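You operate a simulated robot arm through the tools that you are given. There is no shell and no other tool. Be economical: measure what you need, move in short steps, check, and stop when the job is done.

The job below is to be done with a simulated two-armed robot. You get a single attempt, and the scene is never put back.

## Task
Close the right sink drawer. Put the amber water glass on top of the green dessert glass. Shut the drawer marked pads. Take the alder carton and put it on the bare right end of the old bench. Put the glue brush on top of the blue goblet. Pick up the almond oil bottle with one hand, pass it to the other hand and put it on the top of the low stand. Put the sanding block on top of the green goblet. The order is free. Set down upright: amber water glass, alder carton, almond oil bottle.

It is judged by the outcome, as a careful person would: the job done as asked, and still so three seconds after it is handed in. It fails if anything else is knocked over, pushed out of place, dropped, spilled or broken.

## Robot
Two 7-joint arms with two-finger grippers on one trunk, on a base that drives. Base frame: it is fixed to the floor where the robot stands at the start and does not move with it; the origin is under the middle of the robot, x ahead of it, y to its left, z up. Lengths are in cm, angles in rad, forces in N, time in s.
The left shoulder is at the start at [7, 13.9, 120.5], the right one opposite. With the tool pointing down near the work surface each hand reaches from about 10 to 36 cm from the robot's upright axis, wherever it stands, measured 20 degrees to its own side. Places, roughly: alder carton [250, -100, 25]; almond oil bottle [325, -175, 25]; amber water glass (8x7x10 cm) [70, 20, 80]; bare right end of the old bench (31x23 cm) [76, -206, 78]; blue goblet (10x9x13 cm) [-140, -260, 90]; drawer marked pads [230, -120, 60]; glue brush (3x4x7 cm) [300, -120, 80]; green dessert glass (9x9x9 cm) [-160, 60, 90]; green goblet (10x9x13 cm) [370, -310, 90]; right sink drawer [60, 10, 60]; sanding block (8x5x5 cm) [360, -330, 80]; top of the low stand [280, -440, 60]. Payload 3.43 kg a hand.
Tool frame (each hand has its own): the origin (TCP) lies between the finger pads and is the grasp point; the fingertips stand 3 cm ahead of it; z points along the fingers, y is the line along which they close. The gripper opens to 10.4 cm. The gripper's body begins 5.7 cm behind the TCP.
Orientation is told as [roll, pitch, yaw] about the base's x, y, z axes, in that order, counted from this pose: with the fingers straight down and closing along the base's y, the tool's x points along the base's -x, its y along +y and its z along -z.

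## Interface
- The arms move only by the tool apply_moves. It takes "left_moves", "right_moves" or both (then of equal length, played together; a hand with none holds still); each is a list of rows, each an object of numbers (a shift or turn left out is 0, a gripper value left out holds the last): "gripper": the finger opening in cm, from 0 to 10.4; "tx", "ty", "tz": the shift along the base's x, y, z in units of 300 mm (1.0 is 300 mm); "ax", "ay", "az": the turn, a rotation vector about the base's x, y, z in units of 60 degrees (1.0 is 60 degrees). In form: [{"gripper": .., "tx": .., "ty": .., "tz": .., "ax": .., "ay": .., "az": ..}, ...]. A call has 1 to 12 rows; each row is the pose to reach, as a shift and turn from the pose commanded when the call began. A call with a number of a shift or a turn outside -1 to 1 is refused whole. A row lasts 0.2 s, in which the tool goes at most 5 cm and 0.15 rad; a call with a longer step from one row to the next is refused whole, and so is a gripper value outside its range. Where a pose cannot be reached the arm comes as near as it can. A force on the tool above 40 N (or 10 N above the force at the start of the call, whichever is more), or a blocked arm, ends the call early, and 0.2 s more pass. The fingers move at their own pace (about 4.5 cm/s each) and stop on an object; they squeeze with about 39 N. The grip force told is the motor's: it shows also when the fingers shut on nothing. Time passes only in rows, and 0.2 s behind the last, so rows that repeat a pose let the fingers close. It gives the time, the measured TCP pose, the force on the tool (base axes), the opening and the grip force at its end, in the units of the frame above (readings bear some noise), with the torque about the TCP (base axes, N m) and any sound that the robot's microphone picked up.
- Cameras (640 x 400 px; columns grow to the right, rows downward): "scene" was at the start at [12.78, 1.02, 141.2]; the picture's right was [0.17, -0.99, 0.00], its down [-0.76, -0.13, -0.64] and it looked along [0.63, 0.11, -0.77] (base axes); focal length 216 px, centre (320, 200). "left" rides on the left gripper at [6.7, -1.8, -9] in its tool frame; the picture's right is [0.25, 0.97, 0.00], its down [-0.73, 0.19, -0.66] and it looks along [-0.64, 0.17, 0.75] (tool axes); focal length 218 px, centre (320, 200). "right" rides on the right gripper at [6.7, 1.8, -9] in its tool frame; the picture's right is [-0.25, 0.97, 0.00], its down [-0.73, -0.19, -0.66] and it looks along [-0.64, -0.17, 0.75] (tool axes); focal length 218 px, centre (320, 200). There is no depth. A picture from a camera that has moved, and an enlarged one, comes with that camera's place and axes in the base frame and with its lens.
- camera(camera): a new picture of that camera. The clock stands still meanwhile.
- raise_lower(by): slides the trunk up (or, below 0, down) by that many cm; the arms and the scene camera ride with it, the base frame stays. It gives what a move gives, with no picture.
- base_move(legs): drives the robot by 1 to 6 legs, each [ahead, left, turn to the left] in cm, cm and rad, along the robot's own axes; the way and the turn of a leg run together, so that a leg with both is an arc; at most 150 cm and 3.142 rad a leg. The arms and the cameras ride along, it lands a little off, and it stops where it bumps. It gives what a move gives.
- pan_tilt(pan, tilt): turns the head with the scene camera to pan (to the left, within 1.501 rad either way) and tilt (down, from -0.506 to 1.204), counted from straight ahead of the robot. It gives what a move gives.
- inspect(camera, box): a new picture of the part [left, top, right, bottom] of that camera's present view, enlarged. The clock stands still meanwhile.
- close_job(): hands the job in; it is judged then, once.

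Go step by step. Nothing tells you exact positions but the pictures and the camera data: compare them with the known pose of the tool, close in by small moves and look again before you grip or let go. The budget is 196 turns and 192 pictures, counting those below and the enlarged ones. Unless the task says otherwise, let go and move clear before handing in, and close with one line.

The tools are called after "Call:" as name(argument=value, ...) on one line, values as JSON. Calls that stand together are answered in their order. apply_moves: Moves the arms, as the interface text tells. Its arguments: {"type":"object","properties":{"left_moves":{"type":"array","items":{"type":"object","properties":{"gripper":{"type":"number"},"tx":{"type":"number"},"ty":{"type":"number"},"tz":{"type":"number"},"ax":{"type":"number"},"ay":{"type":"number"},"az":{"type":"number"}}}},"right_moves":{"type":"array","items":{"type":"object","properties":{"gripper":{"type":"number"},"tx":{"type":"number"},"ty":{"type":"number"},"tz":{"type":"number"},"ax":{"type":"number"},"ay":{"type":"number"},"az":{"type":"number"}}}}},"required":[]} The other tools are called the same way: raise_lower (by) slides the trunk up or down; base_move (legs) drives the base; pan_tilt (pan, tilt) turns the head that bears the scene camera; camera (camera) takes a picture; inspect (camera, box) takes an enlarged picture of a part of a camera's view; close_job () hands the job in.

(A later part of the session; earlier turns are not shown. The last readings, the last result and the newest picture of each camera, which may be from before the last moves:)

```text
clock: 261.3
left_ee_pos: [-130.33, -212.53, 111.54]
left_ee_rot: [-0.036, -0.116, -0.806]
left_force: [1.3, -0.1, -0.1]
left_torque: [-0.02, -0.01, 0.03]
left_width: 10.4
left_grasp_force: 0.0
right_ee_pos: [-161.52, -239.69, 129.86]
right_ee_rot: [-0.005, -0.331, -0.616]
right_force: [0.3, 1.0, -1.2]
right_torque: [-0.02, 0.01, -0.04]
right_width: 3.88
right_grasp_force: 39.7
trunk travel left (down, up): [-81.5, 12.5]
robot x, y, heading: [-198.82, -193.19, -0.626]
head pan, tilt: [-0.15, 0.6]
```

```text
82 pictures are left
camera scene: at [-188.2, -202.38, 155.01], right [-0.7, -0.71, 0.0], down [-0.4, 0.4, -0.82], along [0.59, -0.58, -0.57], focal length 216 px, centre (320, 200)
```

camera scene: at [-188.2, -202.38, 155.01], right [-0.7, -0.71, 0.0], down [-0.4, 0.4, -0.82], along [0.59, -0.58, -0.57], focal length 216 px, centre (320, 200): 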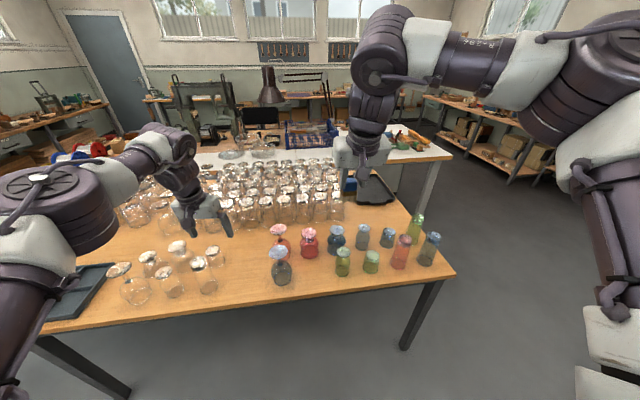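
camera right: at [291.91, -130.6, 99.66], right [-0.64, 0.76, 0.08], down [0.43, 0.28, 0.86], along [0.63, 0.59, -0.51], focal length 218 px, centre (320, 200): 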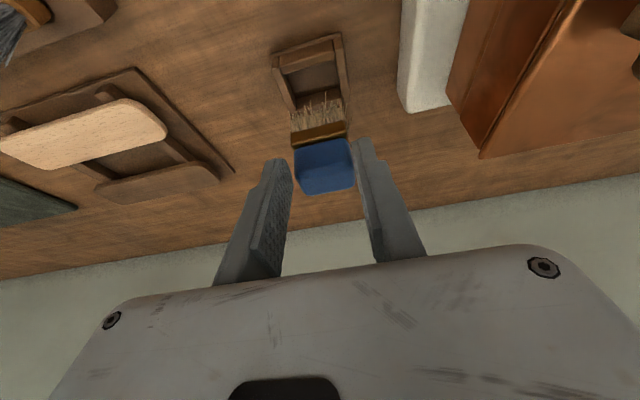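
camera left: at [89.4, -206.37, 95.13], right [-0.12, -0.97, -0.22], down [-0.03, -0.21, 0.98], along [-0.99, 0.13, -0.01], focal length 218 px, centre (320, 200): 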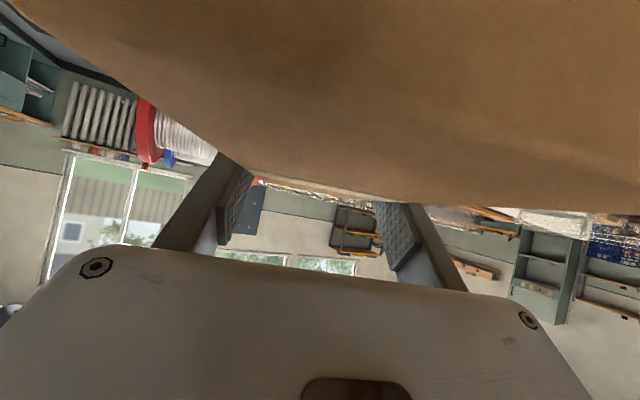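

Call:
inspect(camera="scene", box=[250, 200, 450, 300])

```text
3.20 times, centred on (350, 250) of scene
camera zoom: at [-188.2, -202.38, 155.01], right [-0.7, -0.71, 0.0], down [-0.4, 0.4, -0.82], along [0.59, -0.58, -0.57], focal length 693 px, centre (224, 40)
```

zoom: 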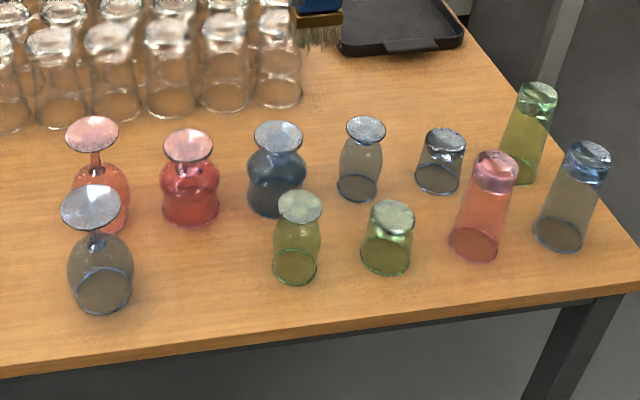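

The blue goblet is the squat inverted one, with its flat foot on top at about (-144, -256). I'll drive closer and measure it again.

Call:
base_move(legs=[[22, 0, 0]])

Call:
pan_tilt(pan=-0.25, tilt=0.85)

Call:
inspect(camera="scene", box=[240, 150, 400, 250])

Call:
camera(camera="right")

```text
clock: 262.9
left_ee_pos: [-112.91, -225.34, 111.7]
left_ee_rot: [-0.034, -0.118, -0.809]
left_force: [0.0, -0.9, -0.5]
left_torque: [-0.01, -0.03, 0.02]
left_width: 10.39
left_grasp_force: 0.0
right_ee_pos: [-144.19, -252.47, 130.0]
right_ee_rot: [-0.005, -0.332, -0.618]
right_force: [0.1, -0.8, -0.6]
right_torque: [-0.02, 0.0, -0.03]
right_width: 3.87
right_grasp_force: 38.7
trunk travel left (down, up): [-81.5, 12.5]
robot x, y, heading: [-181.03, -205.67, -0.629]
head pan, tilt: [-0.15, 0.6]
```

```text
clock: 263.7
left_ee_pos: [-112.71, -225.59, 111.5]
left_ee_rot: [-0.035, -0.117, -0.808]
left_force: [0.5, -1.1, 0.6]
left_torque: [0.01, -0.02, 0.01]
left_width: 10.38
left_grasp_force: 0.1
right_ee_pos: [-143.77, -252.66, 129.8]
right_ee_rot: [-0.004, -0.331, -0.619]
right_force: [0.5, 0.2, -0.6]
right_torque: [0.02, 0.01, 0.02]
right_width: 3.87
right_grasp_force: 39.2
trunk travel left (down, up): [-81.5, 12.5]
robot x, y, heading: [-181.02, -205.66, -0.626]
head pan, tilt: [-0.25, 0.85]
```

```text
4.00 times, centred on (320, 200) of scene
camera zoom: at [-171.75, -215.15, 152.92], right [-0.77, -0.64, 0.0], down [-0.48, 0.58, -0.66], along [0.42, -0.51, -0.75], focal length 866 px, centre (320, 200)
```

zoom: 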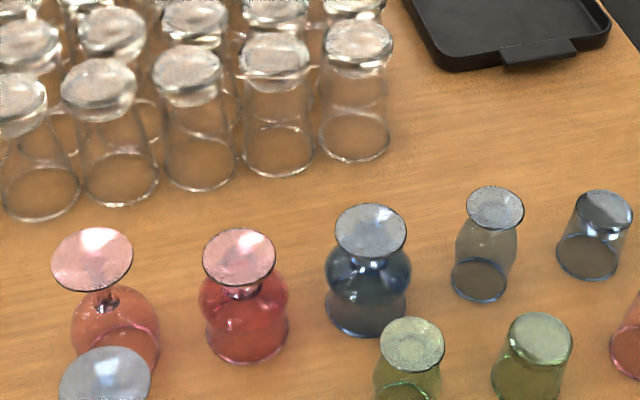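

```text
79 pictures are left
camera right: at [-150.29, -245.78, 136.13], right [0.76, 0.65, 0.08], down [0.28, -0.43, 0.86], along [0.59, -0.63, -0.51], focal length 218 px, centre (320, 200)
```

right: 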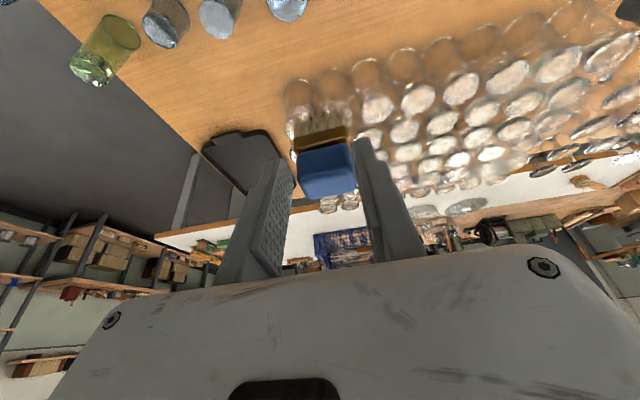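

Call:
raise_lower(by=12)

Call:
inspect(camera="scene", box=[280, 180, 400, 255])

Call:
base_move(legs=[[-18, 0, 0]])

Call:
inspect(camera="scene", box=[280, 130, 400, 205])

```text
clock: 265.2
left_ee_pos: [-112.74, -225.5, 123.58]
left_ee_rot: [-0.036, -0.115, -0.81]
left_force: [-0.1, -0.7, -0.2]
left_torque: [0.0, -0.03, 0.0]
left_width: 10.4
left_grasp_force: 0.2
right_ee_pos: [-143.76, -252.68, 141.82]
right_ee_rot: [-0.005, -0.33, -0.619]
right_force: [0.7, -0.5, -0.5]
right_torque: [-0.03, -0.01, 0.01]
right_width: 3.89
right_grasp_force: 39.1
trunk travel left (down, up): [-93.5, 0.5]
robot x, y, heading: [-180.92, -205.67, -0.634]
head pan, tilt: [-0.25, 0.85]
```

```text
5.33 times, centred on (340, 218) of scene
camera zoom: at [-171.8, -215.1, 164.91], right [-0.77, -0.64, 0.0], down [-0.48, 0.58, -0.66], along [0.42, -0.51, -0.75], focal length 1155 px, centre (213, 107)
```

zoom: 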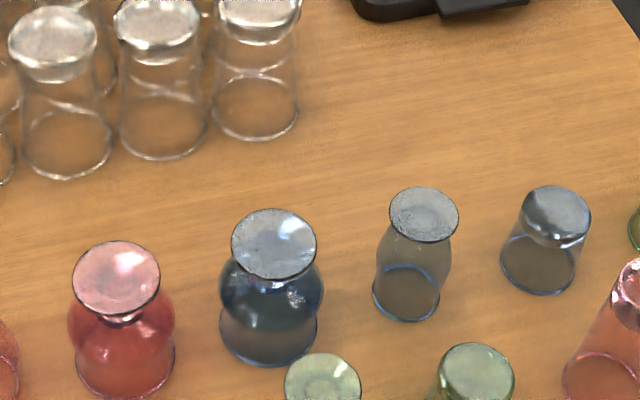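

```text
clock: 266.7
left_ee_pos: [-127.01, -215.11, 123.24]
left_ee_rot: [-0.035, -0.112, -0.809]
left_force: [1.0, 0.3, -0.3]
left_torque: [0.03, 0.01, 0.03]
left_width: 10.42
left_grasp_force: 0.1
right_ee_pos: [-157.84, -242.43, 141.53]
right_ee_rot: [-0.005, -0.326, -0.62]
right_force: [-0.4, 0.1, -0.1]
right_torque: [0.04, 0.01, -0.03]
right_width: 3.88
right_grasp_force: 38.8
trunk travel left (down, up): [-93.5, 0.5]
robot x, y, heading: [-195.67, -195.08, -0.627]
head pan, tilt: [-0.25, 0.85]
```

```text
5.33 times, centred on (340, 168) of scene
camera zoom: at [-185.91, -204.83, 164.87], right [-0.77, -0.64, 0.0], down [-0.48, 0.58, -0.66], along [0.42, -0.51, -0.75], focal length 1155 px, centre (213, 373)
```

zoom: 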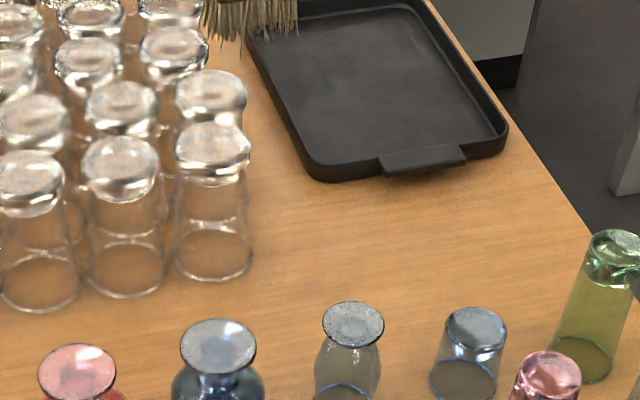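

Triangulation from several views puts the foot centre at (-143.1, -256.9) with top z≈91.6. I'll return forward and bring the brush above it.

Call:
base_move(legs=[[18, 0, 0]])

Call:
raise_lower(by=-12)

```text
clock: 268.2
left_ee_pos: [-113.07, -225.22, 123.76]
left_ee_rot: [-0.034, -0.119, -0.807]
left_force: [-0.1, 0.4, -0.3]
left_torque: [-0.04, -0.03, -0.02]
left_width: 10.38
left_grasp_force: 0.0
right_ee_pos: [-144.31, -252.35, 142.03]
right_ee_rot: [-0.005, -0.334, -0.62]
right_force: [-0.7, 1.2, -0.7]
right_torque: [0.0, 0.02, -0.01]
right_width: 3.88
right_grasp_force: 39.0
trunk travel left (down, up): [-93.5, 0.5]
robot x, y, heading: [-181.36, -205.38, -0.627]
head pan, tilt: [-0.25, 0.85]
```

```text
clock: 269.7
left_ee_pos: [-112.73, -225.48, 111.53]
left_ee_rot: [-0.035, -0.114, -0.809]
left_force: [0.6, 0.4, 0.3]
left_torque: [0.01, 0.02, 0.01]
left_width: 10.39
left_grasp_force: 0.0
right_ee_pos: [-143.91, -252.76, 129.76]
right_ee_rot: [-0.006, -0.329, -0.62]
right_force: [0.0, -0.5, 0.3]
right_torque: [0.0, 0.01, -0.02]
right_width: 3.88
right_grasp_force: 39.1
trunk travel left (down, up): [-81.5, 12.5]
robot x, y, heading: [-181.07, -205.65, -0.625]
head pan, tilt: [-0.25, 0.85]
```

Call:
apply_moves(right_moves=[{"tx": 0.01, "ty": -0.06, "tz": -0.1}, {"tx": 0.02, "ty": -0.132, "tz": -0.22}, {"tx": 0.02, "ty": -0.132, "tz": -0.37}, {"tx": 0.02, "ty": -0.132, "tz": -0.52}, {"tx": 0.02, "ty": -0.132, "tz": -0.66}, {"tx": 0.02, "ty": -0.132, "tz": -0.78}, {"tx": 0.02, "ty": -0.132, "tz": -0.82}])

Call:
camera(camera="right")

Call:
inspect(camera="scene", box=[270, 150, 390, 225])

```text
clock: 271.3
left_ee_pos: [-112.84, -225.51, 111.52]
left_ee_rot: [-0.035, -0.115, -0.807]
left_force: [0.7, -0.6, -0.5]
left_torque: [0.02, 0.03, -0.03]
left_width: 10.4
left_grasp_force: 0.0
right_ee_pos: [-143.23, -256.77, 105.15]
right_ee_rot: [-0.005, -0.332, -0.621]
right_force: [-0.8, 0.3, -0.2]
right_torque: [0.02, 0.02, 0.02]
right_width: 3.87
right_grasp_force: 38.6
trunk travel left (down, up): [-81.5, 12.5]
robot x, y, heading: [-181.23, -205.96, -0.631]
head pan, tilt: [-0.25, 0.85]
```

```text
76 pictures are left
camera right: at [-149.83, -249.68, 111.52], right [0.76, 0.65, 0.08], down [0.28, -0.43, 0.86], along [0.59, -0.63, -0.51], focal length 218 px, centre (320, 200)
```

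right: 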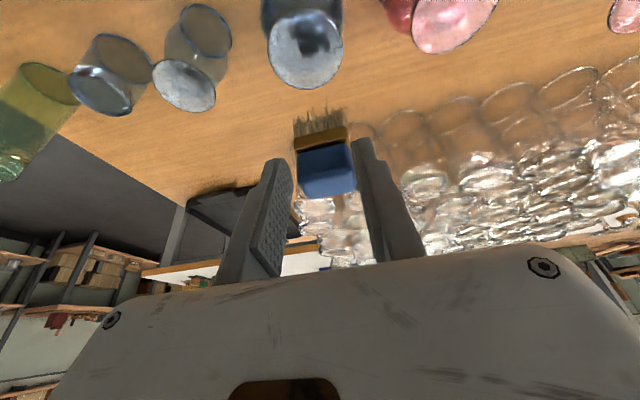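

```text
5.33 times, centred on (330, 188) of scene
camera zoom: at [-171.87, -215.04, 152.92], right [-0.77, -0.64, 0.0], down [-0.48, 0.58, -0.66], along [0.42, -0.51, -0.75], focal length 1155 px, centre (267, 267)
```

zoom: 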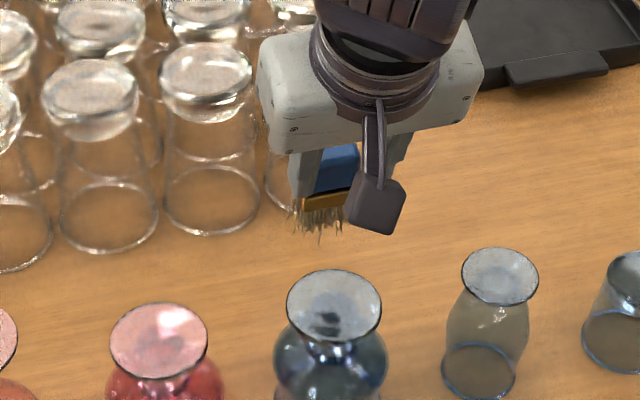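

The brush hangs slightly ahead of and left of the foot centre. I'll correct by about 1.5 cm and lower to just above it.

Call:
apply_moves(right_moves=[{"tx": -0.052, "ty": 0.008}, {"tx": -0.052, "ty": 0.008, "tz": -0.09}, {"tx": -0.052, "ty": 0.008, "tz": -0.15}])

Call:
camera(camera="right")

Call:
inspect(camera="scene", box=[290, 160, 370, 220])

```text
clock: 272.1
left_ee_pos: [-112.69, -225.42, 111.47]
left_ee_rot: [-0.036, -0.114, -0.809]
left_force: [-0.3, 0.9, -0.3]
left_torque: [0.03, -0.01, 0.0]
left_width: 10.43
left_grasp_force: 0.1
right_ee_pos: [-144.85, -256.37, 100.66]
right_ee_rot: [-0.006, -0.332, -0.62]
right_force: [0.4, -0.2, 0.0]
right_torque: [0.02, 0.03, 0.03]
right_width: 3.88
right_grasp_force: 38.8
trunk travel left (down, up): [-81.5, 12.5]
robot x, y, heading: [-181.11, -206.1, -0.629]
head pan, tilt: [-0.25, 0.85]
```

```text
74 pictures are left
camera right: at [-151.3, -249.43, 107.02], right [0.76, 0.65, 0.08], down [0.28, -0.43, 0.86], along [0.59, -0.63, -0.51], focal length 218 px, centre (320, 200)
```

right: 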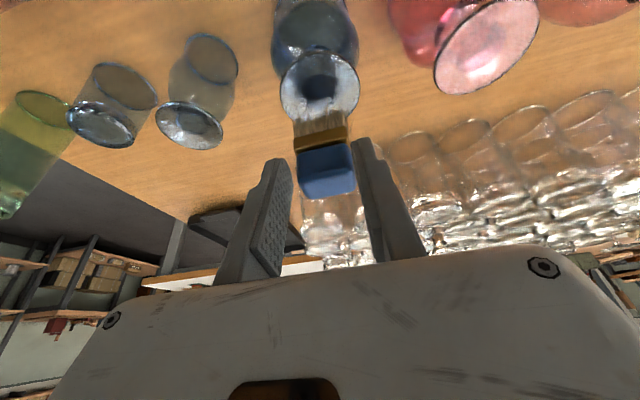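

```text
6.67 times, centred on (330, 190) of scene
camera zoom: at [-171.79, -215.1, 152.92], right [-0.77, -0.64, 0.0], down [-0.48, 0.58, -0.66], along [0.42, -0.51, -0.75], focal length 1443 px, centre (253, 267)
```

zoom: 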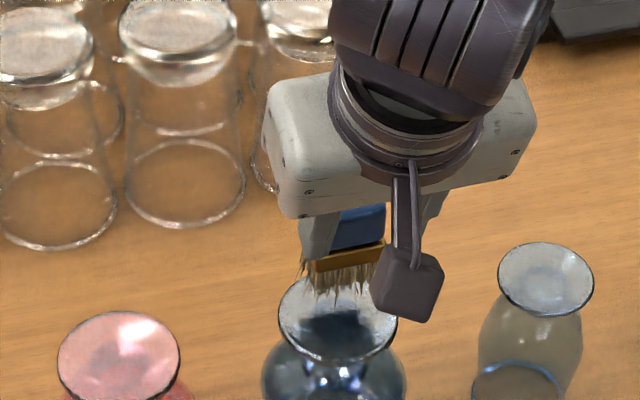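

Laterally it's good; it's still about 1.3 cm too far ahead. I'll shift back and lower to near contact.

Call:
apply_moves(right_moves=[{"tx": -0.035, "ty": 0.025}, {"tx": -0.035, "ty": 0.025, "tz": -0.03}, {"tx": -0.035, "ty": 0.025, "tz": -0.055}])

Call:
inspect(camera="scene", box=[290, 160, 370, 220])

Call:
inspect(camera="right", box=[240, 40, 400, 140])

```text
clock: 272.9
left_ee_pos: [-112.63, -225.41, 111.64]
left_ee_rot: [-0.034, -0.115, -0.808]
left_force: [0.3, 0.6, -0.6]
left_torque: [-0.01, -0.02, -0.01]
left_width: 10.41
left_grasp_force: 0.1
right_ee_pos: [-145.93, -255.54, 99.13]
right_ee_rot: [-0.007, -0.33, -0.62]
right_force: [0.2, 0.2, 0.4]
right_torque: [0.0, 0.03, 0.02]
right_width: 3.87
right_grasp_force: 39.0
trunk travel left (down, up): [-81.5, 12.5]
robot x, y, heading: [-181.04, -205.68, -0.63]
head pan, tilt: [-0.25, 0.85]
```

```text
6.67 times, centred on (330, 190) of scene
camera zoom: at [-171.86, -215.06, 152.92], right [-0.77, -0.64, 0.0], down [-0.48, 0.58, -0.66], along [0.42, -0.51, -0.75], focal length 1443 px, centre (253, 267)
```

zoom: 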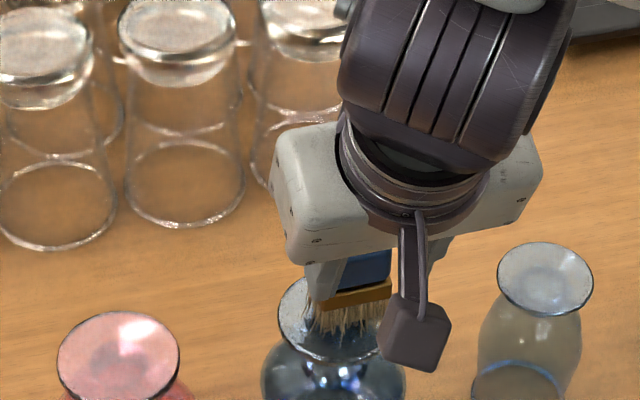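

```text
4.00 times, centred on (320, 90) of right
camera zoom: at [-152.44, -248.63, 105.38], right [0.76, 0.65, 0.08], down [0.28, -0.43, 0.86], along [0.59, -0.63, -0.51], focal length 873 px, centre (320, 640)
```

zoom: 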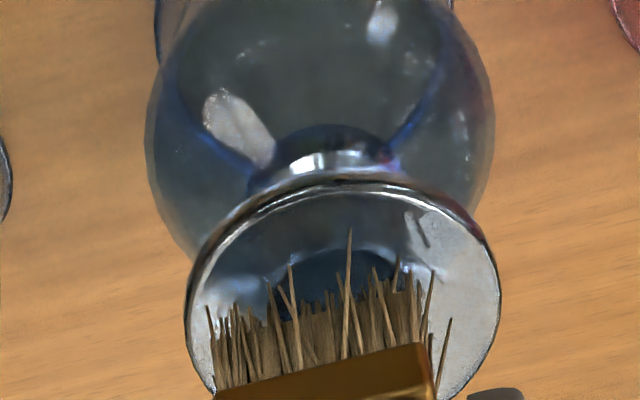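

Nearly there. I'll make a final few-millimetre correction and lower to contact.

Call:
apply_moves(right_moves=[{"tx": -0.012, "ty": 0.023}, {"tx": -0.012, "ty": 0.023, "tz": -0.01}, {"tx": -0.012, "ty": 0.023, "tz": -0.016}])

Call:
apply_moves(right_moves=[{"tz": -0.006}, {"tz": -0.012}])

Call:
inspect(camera="right", box=[240, 40, 400, 140])

Call:
inspect(camera="scene", box=[290, 160, 370, 220])

```text
clock: 273.7
left_ee_pos: [-112.79, -225.51, 111.44]
left_ee_rot: [-0.035, -0.116, -0.806]
left_force: [-0.1, 0.2, 0.0]
left_torque: [0.0, 0.03, -0.02]
left_width: 10.4
left_grasp_force: 0.1
right_ee_pos: [-146.26, -254.89, 98.52]
right_ee_rot: [-0.006, -0.331, -0.62]
right_force: [-0.6, 0.0, -0.8]
right_torque: [0.02, 0.03, 0.0]
right_width: 3.91
right_grasp_force: 38.7
trunk travel left (down, up): [-81.5, 12.5]
robot x, y, heading: [-181.21, -205.57, -0.627]
head pan, tilt: [-0.25, 0.85]
```

```text
clock: 274.3
left_ee_pos: [-112.81, -225.41, 111.58]
left_ee_rot: [-0.036, -0.117, -0.809]
left_force: [0.7, 0.3, -0.8]
left_torque: [-0.03, -0.03, -0.03]
left_width: 10.38
left_grasp_force: 0.1
right_ee_pos: [-146.23, -254.92, 98.42]
right_ee_rot: [-0.005, -0.336, -0.62]
right_force: [-1.1, -0.7, 9.3]
right_torque: [-0.08, -0.23, -0.04]
right_width: 3.88
right_grasp_force: 38.9
trunk travel left (down, up): [-81.5, 12.5]
robot x, y, heading: [-181.0, -205.83, -0.626]
head pan, tilt: [-0.25, 0.85]
```

```text
4.00 times, centred on (320, 90) of right
camera zoom: at [-152.77, -247.9, 104.75], right [0.76, 0.65, 0.08], down [0.28, -0.43, 0.86], along [0.59, -0.63, -0.5], focal length 873 px, centre (320, 640)
```

zoom: 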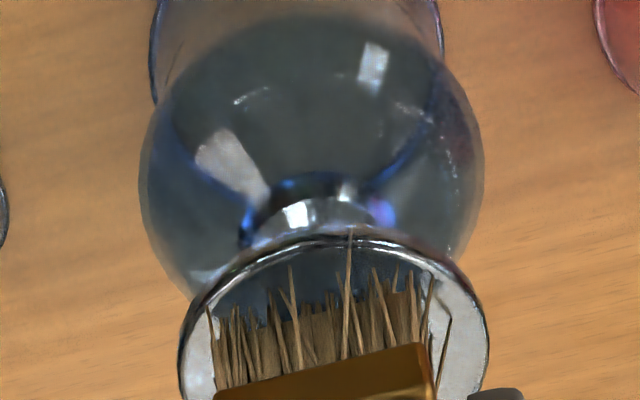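

```text
6.67 times, centred on (330, 190) of scene
camera zoom: at [-171.99, -214.94, 152.95], right [-0.77, -0.64, 0.0], down [-0.48, 0.58, -0.66], along [0.42, -0.51, -0.75], focal length 1443 px, centre (253, 267)
```

zoom: 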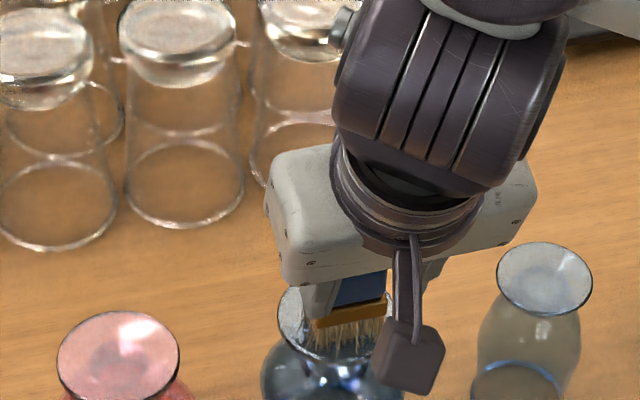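

The brush rests centred on the foot at about 9 N. I'll ease off 2 mm, then open gently.

Call:
apply_moves(right_moves=[{"tz": 0.008}, {"tz": 0.008}])

Call:
apply_moves(right_moves=[{"gripper": 4.3}, {"gripper": 4.8}, {"gripper": 5.4}, {"gripper": 6.0}, {"gripper": 6.6}, {"gripper": 6.6}])

Call:
inspect(camera="scene", box=[290, 160, 370, 220])

Call:
camera(camera="right")

```text
clock: 274.9
left_ee_pos: [-112.74, -225.37, 111.45]
left_ee_rot: [-0.032, -0.116, -0.807]
left_force: [-0.4, 0.0, 0.4]
left_torque: [-0.03, 0.01, 0.02]
left_width: 10.38
left_grasp_force: 0.0
right_ee_pos: [-146.29, -254.77, 98.44]
right_ee_rot: [-0.006, -0.331, -0.619]
right_force: [0.4, -0.3, 3.0]
right_torque: [-0.02, -0.15, 0.02]
right_width: 3.87
right_grasp_force: 38.9
trunk travel left (down, up): [-81.5, 12.5]
robot x, y, heading: [-181.23, -205.6, -0.626]
head pan, tilt: [-0.25, 0.85]
```

```text
clock: 276.3
left_ee_pos: [-112.81, -225.32, 111.55]
left_ee_rot: [-0.035, -0.114, -0.806]
left_force: [0.3, 0.0, 0.9]
left_torque: [0.01, -0.02, -0.01]
left_width: 10.41
left_grasp_force: 0.1
right_ee_pos: [-146.16, -254.75, 98.43]
right_ee_rot: [-0.005, -0.331, -0.62]
right_force: [-0.1, -0.5, 0.1]
right_torque: [0.05, 0.01, -0.02]
right_width: 6.62
right_grasp_force: 0.0
trunk travel left (down, up): [-81.5, 12.5]
robot x, y, heading: [-180.67, -205.6, -0.633]
head pan, tilt: [-0.25, 0.85]
```

```text
6.67 times, centred on (330, 190) of scene
camera zoom: at [-171.88, -215.04, 152.92], right [-0.77, -0.64, 0.0], down [-0.48, 0.58, -0.66], along [0.42, -0.51, -0.75], focal length 1443 px, centre (253, 267)
```

zoom: 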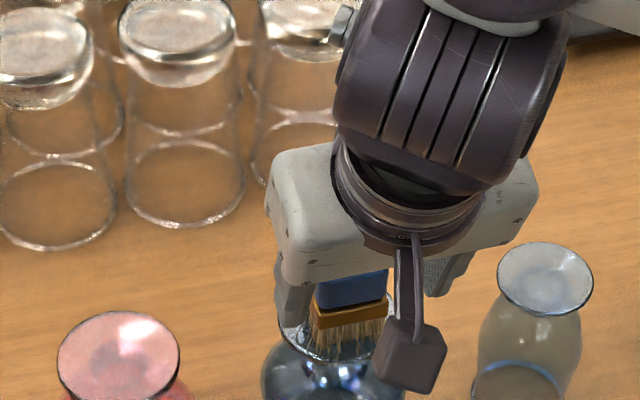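

```text
67 pictures are left
camera right: at [-152.77, -247.94, 104.83], right [0.76, 0.65, 0.08], down [0.28, -0.43, 0.86], along [0.59, -0.63, -0.51], focal length 218 px, centre (320, 200)
```

right: 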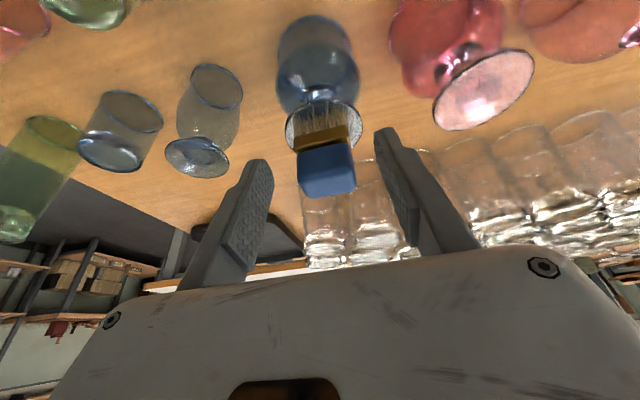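

The brush stands on the goblet by itself. I'll lift the hand straight up, back away, and check it once from a distance.

Call:
apply_moves(right_moves=[{"tz": 0.05}, {"tz": 0.13}, {"tz": 0.25}, {"tz": 0.4}, {"tz": 0.55}, {"tz": 0.7}, {"tz": 0.8}])

Call:
base_move(legs=[[-24, 0, 0]])

Call:
inspect(camera="scene", box=[250, 80, 410, 180])

Call:
base_move(legs=[[0, 0, 1.57], [130, 0, 0], [125, 0, 0], [0, 0, -1.57]])

```text
clock: 277.9
left_ee_pos: [-112.71, -225.27, 111.53]
left_ee_rot: [-0.035, -0.116, -0.808]
left_force: [0.0, 0.0, -0.1]
left_torque: [0.0, -0.01, 0.01]
left_width: 10.39
left_grasp_force: 0.1
right_ee_pos: [-146.15, -254.86, 122.63]
right_ee_rot: [-0.007, -0.33, -0.62]
right_force: [-0.2, 0.3, 0.4]
right_torque: [-0.02, -0.01, 0.0]
right_width: 6.57
right_grasp_force: 0.0
trunk travel left (down, up): [-81.5, 12.5]
robot x, y, heading: [-181.0, -205.69, -0.632]
head pan, tilt: [-0.25, 0.85]
```

```text
clock: 279.7
left_ee_pos: [-132.03, -211.36, 111.33]
left_ee_rot: [-0.034, -0.114, -0.806]
left_force: [-0.5, 0.2, 0.1]
left_torque: [-0.02, 0.05, 0.02]
left_width: 10.41
left_grasp_force: 0.1
right_ee_pos: [-165.32, -241.01, 122.49]
right_ee_rot: [-0.005, -0.328, -0.617]
right_force: [0.6, 1.0, -0.1]
right_torque: [0.02, 0.01, 0.0]
right_width: 6.61
right_grasp_force: 0.1
trunk travel left (down, up): [-81.5, 12.5]
robot x, y, heading: [-200.51, -191.72, -0.63]
head pan, tilt: [-0.25, 0.85]
```

```text
4.00 times, centred on (330, 130) of scene
camera zoom: at [-191.03, -201.11, 152.89], right [-0.77, -0.64, 0.0], down [-0.48, 0.58, -0.66], along [0.42, -0.51, -0.75], focal length 866 px, centre (280, 480)
```

zoom: 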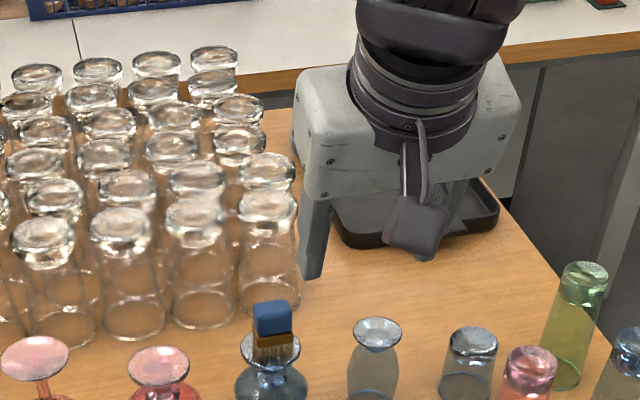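

```text
clock: 299.9
left_ee_pos: [15.44, -2.44, 111.45]
left_ee_rot: [-0.034, -0.118, -0.809]
left_force: [0.5, 0.1, -0.2]
left_torque: [-0.01, -0.03, 0.05]
left_width: 10.42
left_grasp_force: 0.0
right_ee_pos: [-18.04, -32.06, 122.4]
right_ee_rot: [-0.004, -0.33, -0.618]
right_force: [-0.7, 0.3, -0.6]
right_torque: [0.04, -0.01, -0.03]
right_width: 6.61
right_grasp_force: 0.0
trunk travel left (down, up): [-81.5, 12.5]
robot x, y, heading: [-53.17, 17.13, -0.623]
head pan, tilt: [-0.25, 0.85]
```

The brush stands upright on the goblet. Next I'll drive along the aisle to the almond oil bottle.

Call:
base_move(legs=[[140, -8, 0], [140, -8, 0], [118, -10, 0], [0, 0, 1.56]])

Call:
pan_tilt(pan=-0.15, tilt=0.6)

Call:
raise_lower(by=-40)

Call:
camera(camera="scene")

```text
clock: 322.9
left_ee_pos: [274.19, -167.49, 111.48]
left_ee_rot: [-0.035, -0.115, 0.767]
left_force: [-0.4, 0.5, -0.3]
left_torque: [0.0, -0.01, -0.01]
left_width: 10.4
left_grasp_force: 0.1
right_ee_pos: [303.85, -200.9, 122.57]
right_ee_rot: [-0.006, -0.329, 0.957]
right_force: [-0.3, 0.5, 0.1]
right_torque: [0.03, 0.04, 0.01]
right_width: 6.58
right_grasp_force: 0.0
trunk travel left (down, up): [-81.5, 12.5]
robot x, y, heading: [254.58, -235.99, 0.945]
head pan, tilt: [-0.25, 0.85]
```

```text
clock: 323.6
left_ee_pos: [274.07, -167.53, 111.52]
left_ee_rot: [-0.037, -0.115, 0.767]
left_force: [-0.1, 0.0, -0.2]
left_torque: [-0.01, 0.01, -0.05]
left_width: 10.39
left_grasp_force: 0.2
right_ee_pos: [303.86, -200.82, 122.42]
right_ee_rot: [-0.006, -0.331, 0.958]
right_force: [-0.2, 0.2, -0.2]
right_torque: [0.02, 0.03, -0.01]
right_width: 6.62
right_grasp_force: 0.1
trunk travel left (down, up): [-81.5, 12.5]
robot x, y, heading: [254.85, -235.95, 0.948]
head pan, tilt: [-0.15, 0.6]
```

```text
clock: 327.5
left_ee_pos: [274.14, -167.51, 71.45]
left_ee_rot: [-0.036, -0.115, 0.767]
left_force: [0.5, 0.0, 0.5]
left_torque: [-0.04, 0.02, -0.02]
left_width: 10.41
left_grasp_force: 0.1
right_ee_pos: [303.85, -200.95, 82.52]
right_ee_rot: [-0.004, -0.332, 0.958]
right_force: [-0.4, -0.6, -0.3]
right_torque: [0.01, -0.04, 0.02]
right_width: 6.62
right_grasp_force: 0.0
trunk travel left (down, up): [-41.5, 52.5]
robot x, y, heading: [254.82, -236.19, 0.942]
head pan, tilt: [-0.15, 0.6]
```

```text
65 pictures are left
camera scene: at [264.08, -225.9, 115.02], right [0.71, -0.7, 0.0], down [-0.4, -0.4, -0.82], along [0.58, 0.59, -0.57], focal length 216 px, centre (320, 200)
```

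scene: 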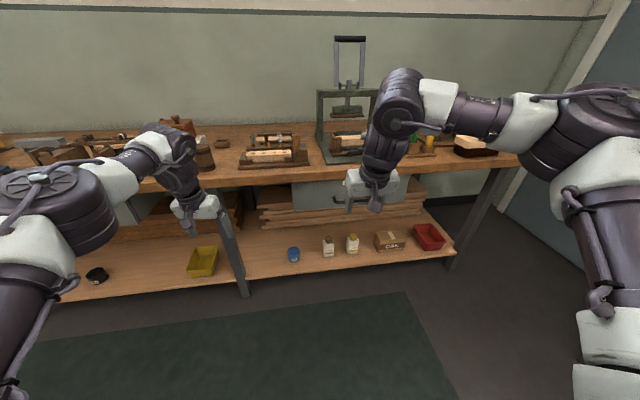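

Call:
inspect(camera="scene", box=[285, 215, 405, 275])

```text
5.33 times, centred on (345, 245) of scene
camera zoom: at [264.08, -225.9, 115.02], right [0.71, -0.7, 0.0], down [-0.4, -0.4, -0.82], along [0.58, 0.59, -0.57], focal length 1155 px, centre (187, -40)
```

zoom: 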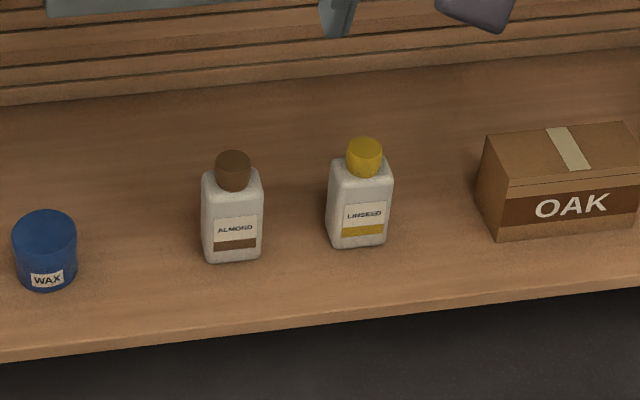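

The brown-capped bottle is labelled ALMOND and stands at t≈363.7, n≈58, with room on both sides. I'll pull the left hand back, tilt the right hand to about 50°, and lower the trunk for a low forward grasp.

Call:
apply_moves(left_moves=[{"tx": -0.08, "ty": -0.11}, {"tx": -0.16, "ty": -0.22}, {"tx": -0.24, "ty": -0.33}, {"tx": -0.32, "ty": -0.44}, {"tx": -0.39, "ty": -0.53}], right_moves=[{"ax": 0.1, "ay": -0.073, "gripper": 9}, {"ax": 0.2, "ay": -0.146, "gripper": 9}, {"ax": 0.3, "ay": -0.22, "gripper": 9}, {"ax": 0.404, "ay": -0.295, "gripper": 9}, {"ax": 0.404, "ay": -0.295, "gripper": 9}])

Call:
raise_lower(by=-32)

Call:
apply_moves(right_moves=[{"tz": -0.15}, {"tz": -0.3}, {"tz": -0.45}, {"tz": -0.6}, {"tz": -0.75}, {"tz": -0.87}])

Call:
camera(camera="scene")

```text
clock: 328.7
left_ee_pos: [262.25, -183.35, 71.27]
left_ee_rot: [-0.035, -0.116, 0.768]
left_force: [0.3, 0.2, 0.6]
left_torque: [-0.01, 0.02, 0.03]
left_width: 10.38
left_grasp_force: 0.0
right_ee_pos: [303.79, -201.03, 82.52]
right_ee_rot: [-0.019, -0.855, 0.964]
right_force: [-0.3, -0.1, -0.6]
right_torque: [-0.05, 0.02, 0.02]
right_width: 9.01
right_grasp_force: 0.1
trunk travel left (down, up): [-41.5, 52.5]
robot x, y, heading: [255.02, -235.74, 0.949]
head pan, tilt: [-0.15, 0.6]
```

```text
clock: 331.9
left_ee_pos: [262.27, -183.4, 39.49]
left_ee_rot: [-0.036, -0.115, 0.766]
left_force: [-0.1, 1.0, 0.0]
left_torque: [0.01, 0.0, -0.02]
left_width: 10.41
left_grasp_force: 0.0
right_ee_pos: [303.89, -200.84, 50.57]
right_ee_rot: [-0.018, -0.854, 0.966]
right_force: [-1.3, -0.7, -0.8]
right_torque: [0.06, -0.01, -0.02]
right_width: 9.0
right_grasp_force: 0.1
trunk travel left (down, up): [-9.5, 84.5]
robot x, y, heading: [254.83, -235.9, 0.947]
head pan, tilt: [-0.15, 0.6]
```

```text
clock: 333.2
left_ee_pos: [262.28, -183.35, 39.26]
left_ee_rot: [-0.034, -0.116, 0.767]
left_force: [0.5, 1.3, -0.4]
left_torque: [0.02, 0.02, 0.04]
left_width: 10.38
left_grasp_force: 0.0
right_ee_pos: [303.94, -200.92, 24.44]
right_ee_rot: [-0.018, -0.853, 0.963]
right_force: [0.1, -0.7, -0.2]
right_torque: [-0.02, 0.01, -0.02]
right_width: 8.99
right_grasp_force: 0.0
trunk travel left (down, up): [-9.5, 84.5]
robot x, y, heading: [254.84, -235.96, 0.948]
head pan, tilt: [-0.15, 0.6]
```

```text
63 pictures are left
camera scene: at [264.07, -225.9, 83.02], right [0.71, -0.7, 0.0], down [-0.4, -0.4, -0.82], along [0.58, 0.59, -0.57], focal length 216 px, centre (320, 200)
```

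scene: 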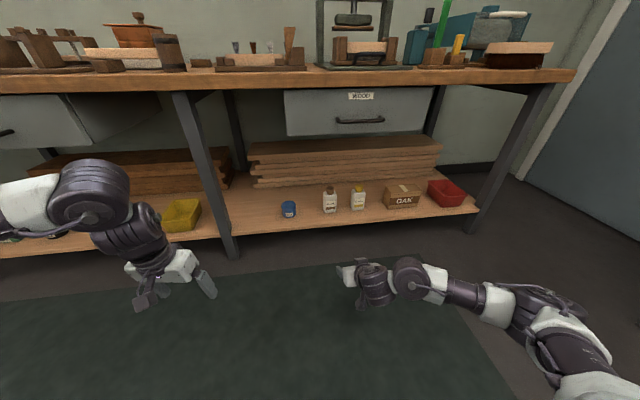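

The right hand is already aligned in t (363.8). I'll drive forward and check with zooms.

Call:
base_move(legs=[[25, 0, 0]])

Call:
camera(camera="right")

Call:
inspect(camera="scene", box=[260, 180, 420, 300])

```text
clock: 335.1
left_ee_pos: [277.03, -162.91, 39.46]
left_ee_rot: [-0.036, -0.114, 0.765]
left_force: [-0.1, 0.1, -0.3]
left_torque: [-0.02, -0.03, -0.01]
left_width: 10.39
left_grasp_force: 0.1
right_ee_pos: [318.74, -180.46, 24.42]
right_ee_rot: [-0.018, -0.854, 0.963]
right_force: [0.0, 0.0, 0.7]
right_torque: [0.04, 0.02, 0.0]
right_width: 9.0
right_grasp_force: 0.0
trunk travel left (down, up): [-9.5, 84.5]
robot x, y, heading: [269.3, -215.49, 0.947]
head pan, tilt: [-0.15, 0.6]
```

```text
62 pictures are left
camera right: at [310.76, -188.44, 25.35], right [-0.69, 0.7, 0.18], down [0.14, -0.12, 0.98], along [0.71, 0.71, -0.01], focal length 218 px, centre (320, 200)
```

right: 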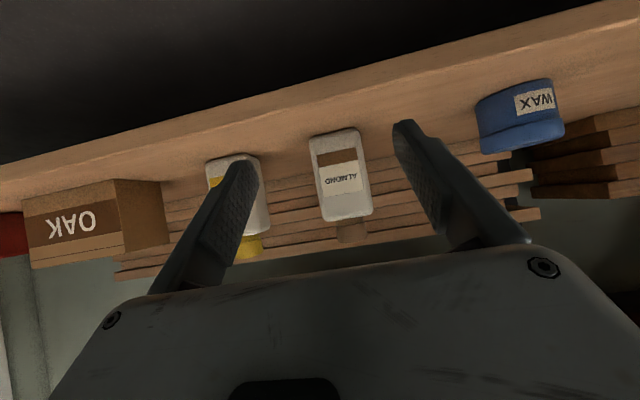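

```text
3.33 times, centred on (340, 240) of scene
camera zoom: at [278.82, -205.45, 83.01], right [0.71, -0.7, 0.0], down [-0.4, -0.4, -0.82], along [0.58, 0.59, -0.57], focal length 722 px, centre (253, 67)
```

zoom: 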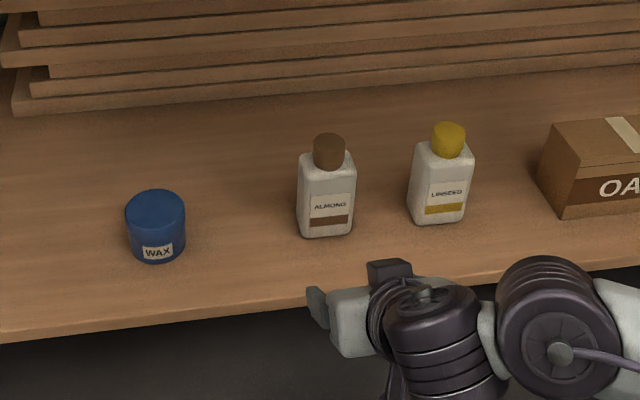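

The bottle measures t≈362.9, front n≈55.6. I'll advance the open fingers around it.

Call:
apply_moves(right_moves=[{"tx": 0.06, "ty": 0.1, "tz": -0.02}, {"tx": 0.12, "ty": 0.19, "tz": -0.04}, {"tx": 0.17, "ty": 0.265, "tz": -0.05}, {"tx": 0.215, "ty": 0.33, "tz": -0.053}, {"tx": 0.245, "ty": 0.376, "tz": -0.053}])

Call:
camera(camera="right")

Call:
inspect(camera="scene", box=[290, 190, 390, 260])

```text
clock: 336.3
left_ee_pos: [276.94, -162.83, 39.36]
left_ee_rot: [-0.035, -0.115, 0.765]
left_force: [-0.5, -0.1, 0.7]
left_torque: [0.0, 0.0, 0.01]
left_width: 10.38
left_grasp_force: 0.1
right_ee_pos: [326.07, -169.14, 22.91]
right_ee_rot: [-0.019, -0.853, 0.965]
right_force: [0.3, -0.6, 0.1]
right_torque: [-0.02, -0.02, 0.01]
right_width: 9.0
right_grasp_force: 0.0
trunk travel left (down, up): [-9.5, 84.5]
robot x, y, heading: [269.49, -215.49, 0.949]
head pan, tilt: [-0.15, 0.6]
```

```text
60 pictures are left
camera right: at [318.12, -177.1, 23.75], right [-0.69, 0.7, 0.18], down [0.14, -0.12, 0.98], along [0.71, 0.71, -0.02], focal length 218 px, centre (320, 200)
```

right: 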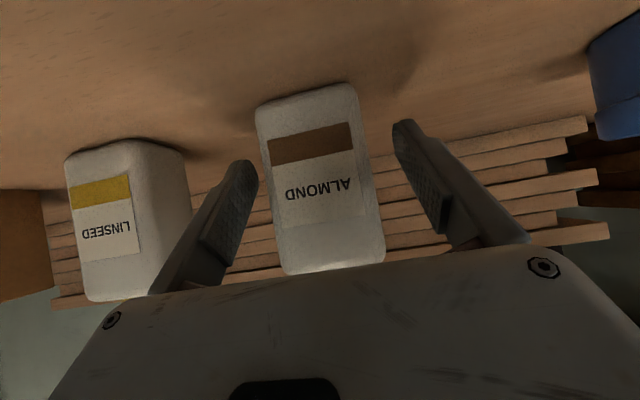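

```text
5.71 times, centred on (340, 225) of scene
camera zoom: at [278.82, -205.45, 83.01], right [0.71, -0.7, 0.0], down [-0.4, -0.4, -0.82], along [0.58, 0.59, -0.57], focal length 1237 px, centre (206, 57)
```

zoom: 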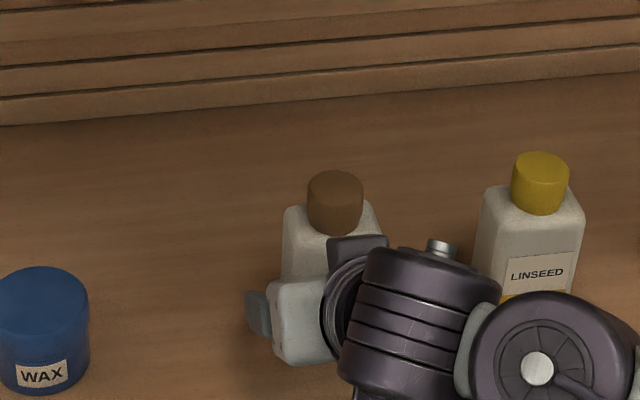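

The bottle sits between the fingers. I'll advance 1.2 cm more and close.

Call:
apply_moves(right_moves=[{"tx": 0.024, "ty": 0.033}, {"tx": 0.024, "ty": 0.033, "gripper": 5}, {"tx": 0.024, "ty": 0.033}, {"tx": 0.024, "ty": 0.033}, {"tx": 0.024, "ty": 0.033}])

Call:
apply_moves(right_moves=[{"tz": 0.03}, {"tz": 0.08}, {"tz": 0.13}])

Call:
camera(camera="right")

```text
clock: 337.5
left_ee_pos: [277.09, -162.91, 39.23]
left_ee_rot: [-0.035, -0.115, 0.767]
left_force: [0.1, -0.2, 0.1]
left_torque: [0.03, 0.01, 0.01]
left_width: 10.41
left_grasp_force: 0.1
right_ee_pos: [326.76, -168.12, 22.9]
right_ee_rot: [-0.016, -0.854, 0.963]
right_force: [1.3, 1.6, 0.2]
right_torque: [0.15, 0.02, -0.03]
right_width: 6.17
right_grasp_force: 39.5
trunk travel left (down, up): [-9.5, 84.5]
robot x, y, heading: [269.28, -215.58, 0.946]
head pan, tilt: [-0.15, 0.6]
```

```text
clock: 338.3
left_ee_pos: [277.13, -162.86, 39.32]
left_ee_rot: [-0.036, -0.117, 0.765]
left_force: [-0.2, 0.5, 0.1]
left_torque: [-0.02, 0.0, 0.01]
left_width: 10.39
left_grasp_force: 0.1
right_ee_pos: [326.79, -168.23, 26.74]
right_ee_rot: [-0.018, -0.852, 0.962]
right_force: [-0.8, 0.3, -3.5]
right_torque: [0.0, 0.04, 0.01]
right_width: 6.14
right_grasp_force: 39.2
trunk travel left (down, up): [-9.5, 84.5]
robot x, y, heading: [269.59, -215.12, 0.946]
head pan, tilt: [-0.15, 0.6]
```

```text
58 pictures are left
camera right: at [318.87, -176.19, 27.61], right [-0.69, 0.7, 0.18], down [0.14, -0.12, 0.98], along [0.71, 0.71, -0.02], focal length 218 px, centre (320, 200)
```

right: 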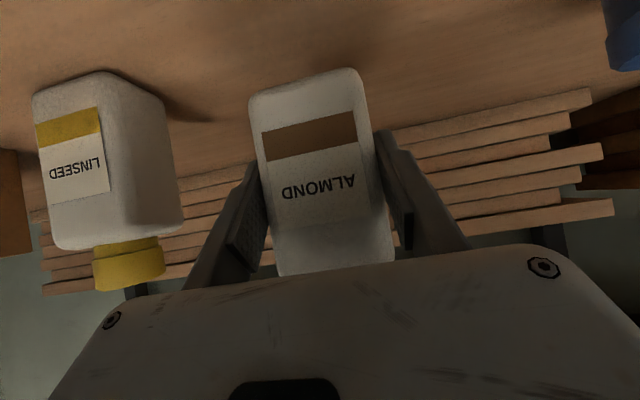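

The almond bottle is held. I'll back out, raise the trunk, and bring the bottle in front of my body for the hand-over.

Call:
base_move(legs=[[-45, 0, 0]])

Call:
raise_lower(by=40)

Call:
apply_moves(right_moves=[{"tx": -0.1, "ty": -0.04}, {"tx": -0.2, "ty": -0.08}, {"tx": -0.3, "ty": -0.12}, {"tx": -0.4, "ty": -0.16}, {"tx": -0.5, "ty": -0.2}, {"tx": -0.6, "ty": -0.23}, {"tx": -0.7, "ty": -0.26}], left_moves=[{"tz": 0.1}, {"tz": 0.2}, {"tz": 0.3}, {"tz": 0.4}, {"tz": 0.5}, {"tz": 0.5}, {"tz": 0.5}])

Call:
pan_tilt(pan=0.0, tilt=0.7)

Call:
camera(camera="scene")

```text
clock: 341.0
left_ee_pos: [250.81, -199.36, 39.22]
left_ee_rot: [-0.033, -0.116, 0.765]
left_force: [-0.3, 0.5, -0.1]
left_torque: [0.0, -0.05, 0.01]
left_width: 10.39
left_grasp_force: 0.1
right_ee_pos: [300.49, -204.69, 26.66]
right_ee_rot: [-0.018, -0.852, 0.961]
right_force: [0.5, 0.1, -2.3]
right_torque: [-0.03, 0.02, -0.01]
right_width: 6.18
right_grasp_force: 38.9
trunk travel left (down, up): [-9.5, 84.5]
robot x, y, heading: [243.03, -251.96, 0.948]
head pan, tilt: [-0.15, 0.6]
```

```text
clock: 344.8
left_ee_pos: [250.96, -199.3, 79.33]
left_ee_rot: [-0.036, -0.114, 0.763]
left_force: [-0.2, 0.6, -0.2]
left_torque: [-0.01, -0.01, -0.01]
left_width: 10.37
left_grasp_force: 0.1
right_ee_pos: [300.6, -204.76, 66.76]
right_ee_rot: [-0.016, -0.854, 0.962]
right_force: [0.2, 0.4, -3.3]
right_torque: [-0.02, 0.03, 0.02]
right_width: 6.14
right_grasp_force: 38.8
trunk travel left (down, up): [-49.5, 44.5]
robot x, y, heading: [243.11, -251.94, 0.946]
head pan, tilt: [-0.15, 0.6]
```

```text
clock: 346.4
left_ee_pos: [250.67, -199.33, 94.35]
left_ee_rot: [-0.035, -0.116, 0.765]
left_force: [-0.9, 0.4, -0.7]
left_torque: [-0.01, 0.0, -0.01]
left_width: 10.38
left_grasp_force: 0.1
right_ee_pos: [279.55, -212.5, 66.7]
right_ee_rot: [-0.019, -0.851, 0.962]
right_force: [-0.6, -0.9, -2.6]
right_torque: [-0.04, 0.03, 0.0]
right_width: 6.13
right_grasp_force: 38.8
trunk travel left (down, up): [-49.5, 44.5]
robot x, y, heading: [243.33, -251.97, 0.947]
head pan, tilt: [-0.15, 0.6]
```

```text
clock: 347.1
left_ee_pos: [250.72, -199.34, 94.34]
left_ee_rot: [-0.036, -0.116, 0.765]
left_force: [-0.3, -0.1, 0.2]
left_torque: [-0.01, 0.0, 0.0]
left_width: 10.4
left_grasp_force: 0.0
right_ee_pos: [279.57, -212.47, 66.81]
right_ee_rot: [-0.017, -0.853, 0.962]
right_force: [0.1, 0.6, -2.2]
right_torque: [-0.03, 0.01, -0.01]
right_width: 6.15
right_grasp_force: 39.3
trunk travel left (down, up): [-49.5, 44.5]
robot x, y, heading: [243.21, -252.06, 0.948]
head pan, tilt: [0.0, 0.7]
```

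```text
57 pictures are left
camera scene: at [251.31, -241.33, 122.15], right [0.81, -0.59, 0.0], down [-0.38, -0.52, -0.76], along [0.45, 0.62, -0.64], focal length 216 px, centre (320, 200)
```

scene: 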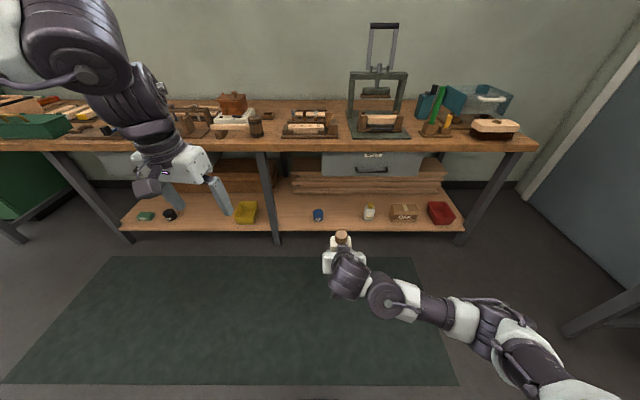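

I'll straighten the left hand and bring it above the bottle.

Call:
apply_moves(left_moves=[{"tx": 0.14, "ty": -0.06, "az": 0.06, "ax": -0.025, "ay": 0.026}, {"tx": 0.28, "ty": -0.12, "az": 0.12, "ax": -0.05, "ay": 0.052}, {"tx": 0.42, "ty": -0.18, "az": 0.188, "ax": -0.076, "ay": 0.079}, {"tx": 0.56, "ty": -0.24, "az": 0.188, "ax": -0.076, "ay": 0.079}, {"tx": 0.7, "ty": -0.3, "az": 0.188, "ax": -0.076, "ay": 0.079}, {"tx": 0.84, "ty": -0.36, "az": 0.188, "ax": -0.076, "ay": 0.079}, {"tx": 0.977, "ty": -0.42, "az": 0.188, "ax": -0.076, "ay": 0.079}])

Call:
camera(camera="left")

Call:
camera(camera="scene")

```text
clock: 348.7
left_ee_pos: [280.37, -212.04, 94.33]
left_ee_rot: [-0.022, -0.002, 0.963]
left_force: [0.1, -0.9, 0.2]
left_torque: [-0.03, 0.06, -0.02]
left_width: 10.41
left_grasp_force: 0.1
right_ee_pos: [279.62, -212.62, 66.79]
right_ee_rot: [-0.014, -0.853, 0.961]
right_force: [0.4, -0.3, -3.1]
right_torque: [-0.01, 0.03, 0.0]
right_width: 6.16
right_grasp_force: 39.2
trunk travel left (down, up): [-49.5, 44.5]
robot x, y, heading: [243.27, -252.35, 0.94]
head pan, tilt: [0.0, 0.7]
```

```text
56 pictures are left
camera left: at [277.69, -218.53, 103.25], right [-0.94, 0.35, -0.02], down [0.25, 0.71, 0.65], along [0.24, 0.61, -0.76], focal length 218 px, centre (320, 200)
```

left: 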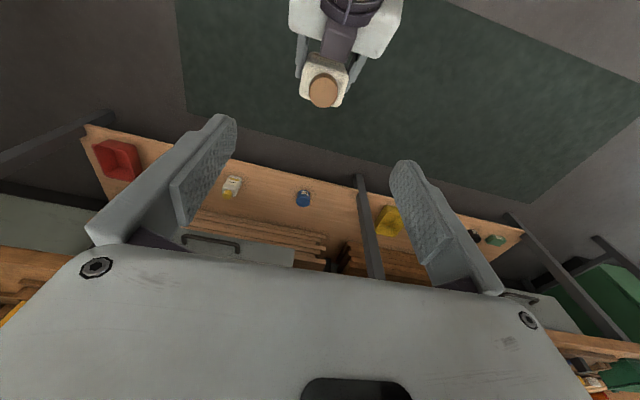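

```text
55 pictures are left
camera scene: at [251.54, -241.51, 122.14], right [0.81, -0.59, 0.0], down [-0.38, -0.52, -0.76], along [0.45, 0.62, -0.64], focal length 216 px, centre (320, 200)
```

scene: 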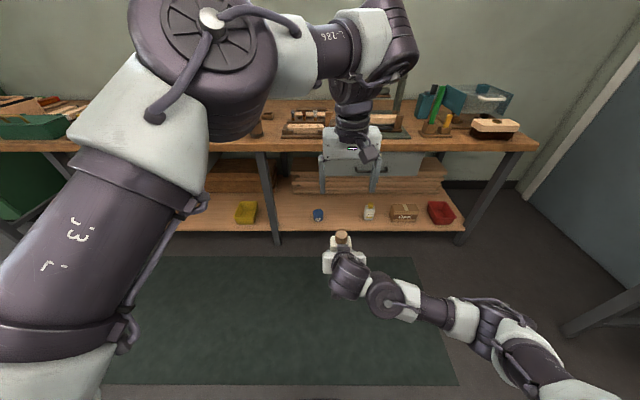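

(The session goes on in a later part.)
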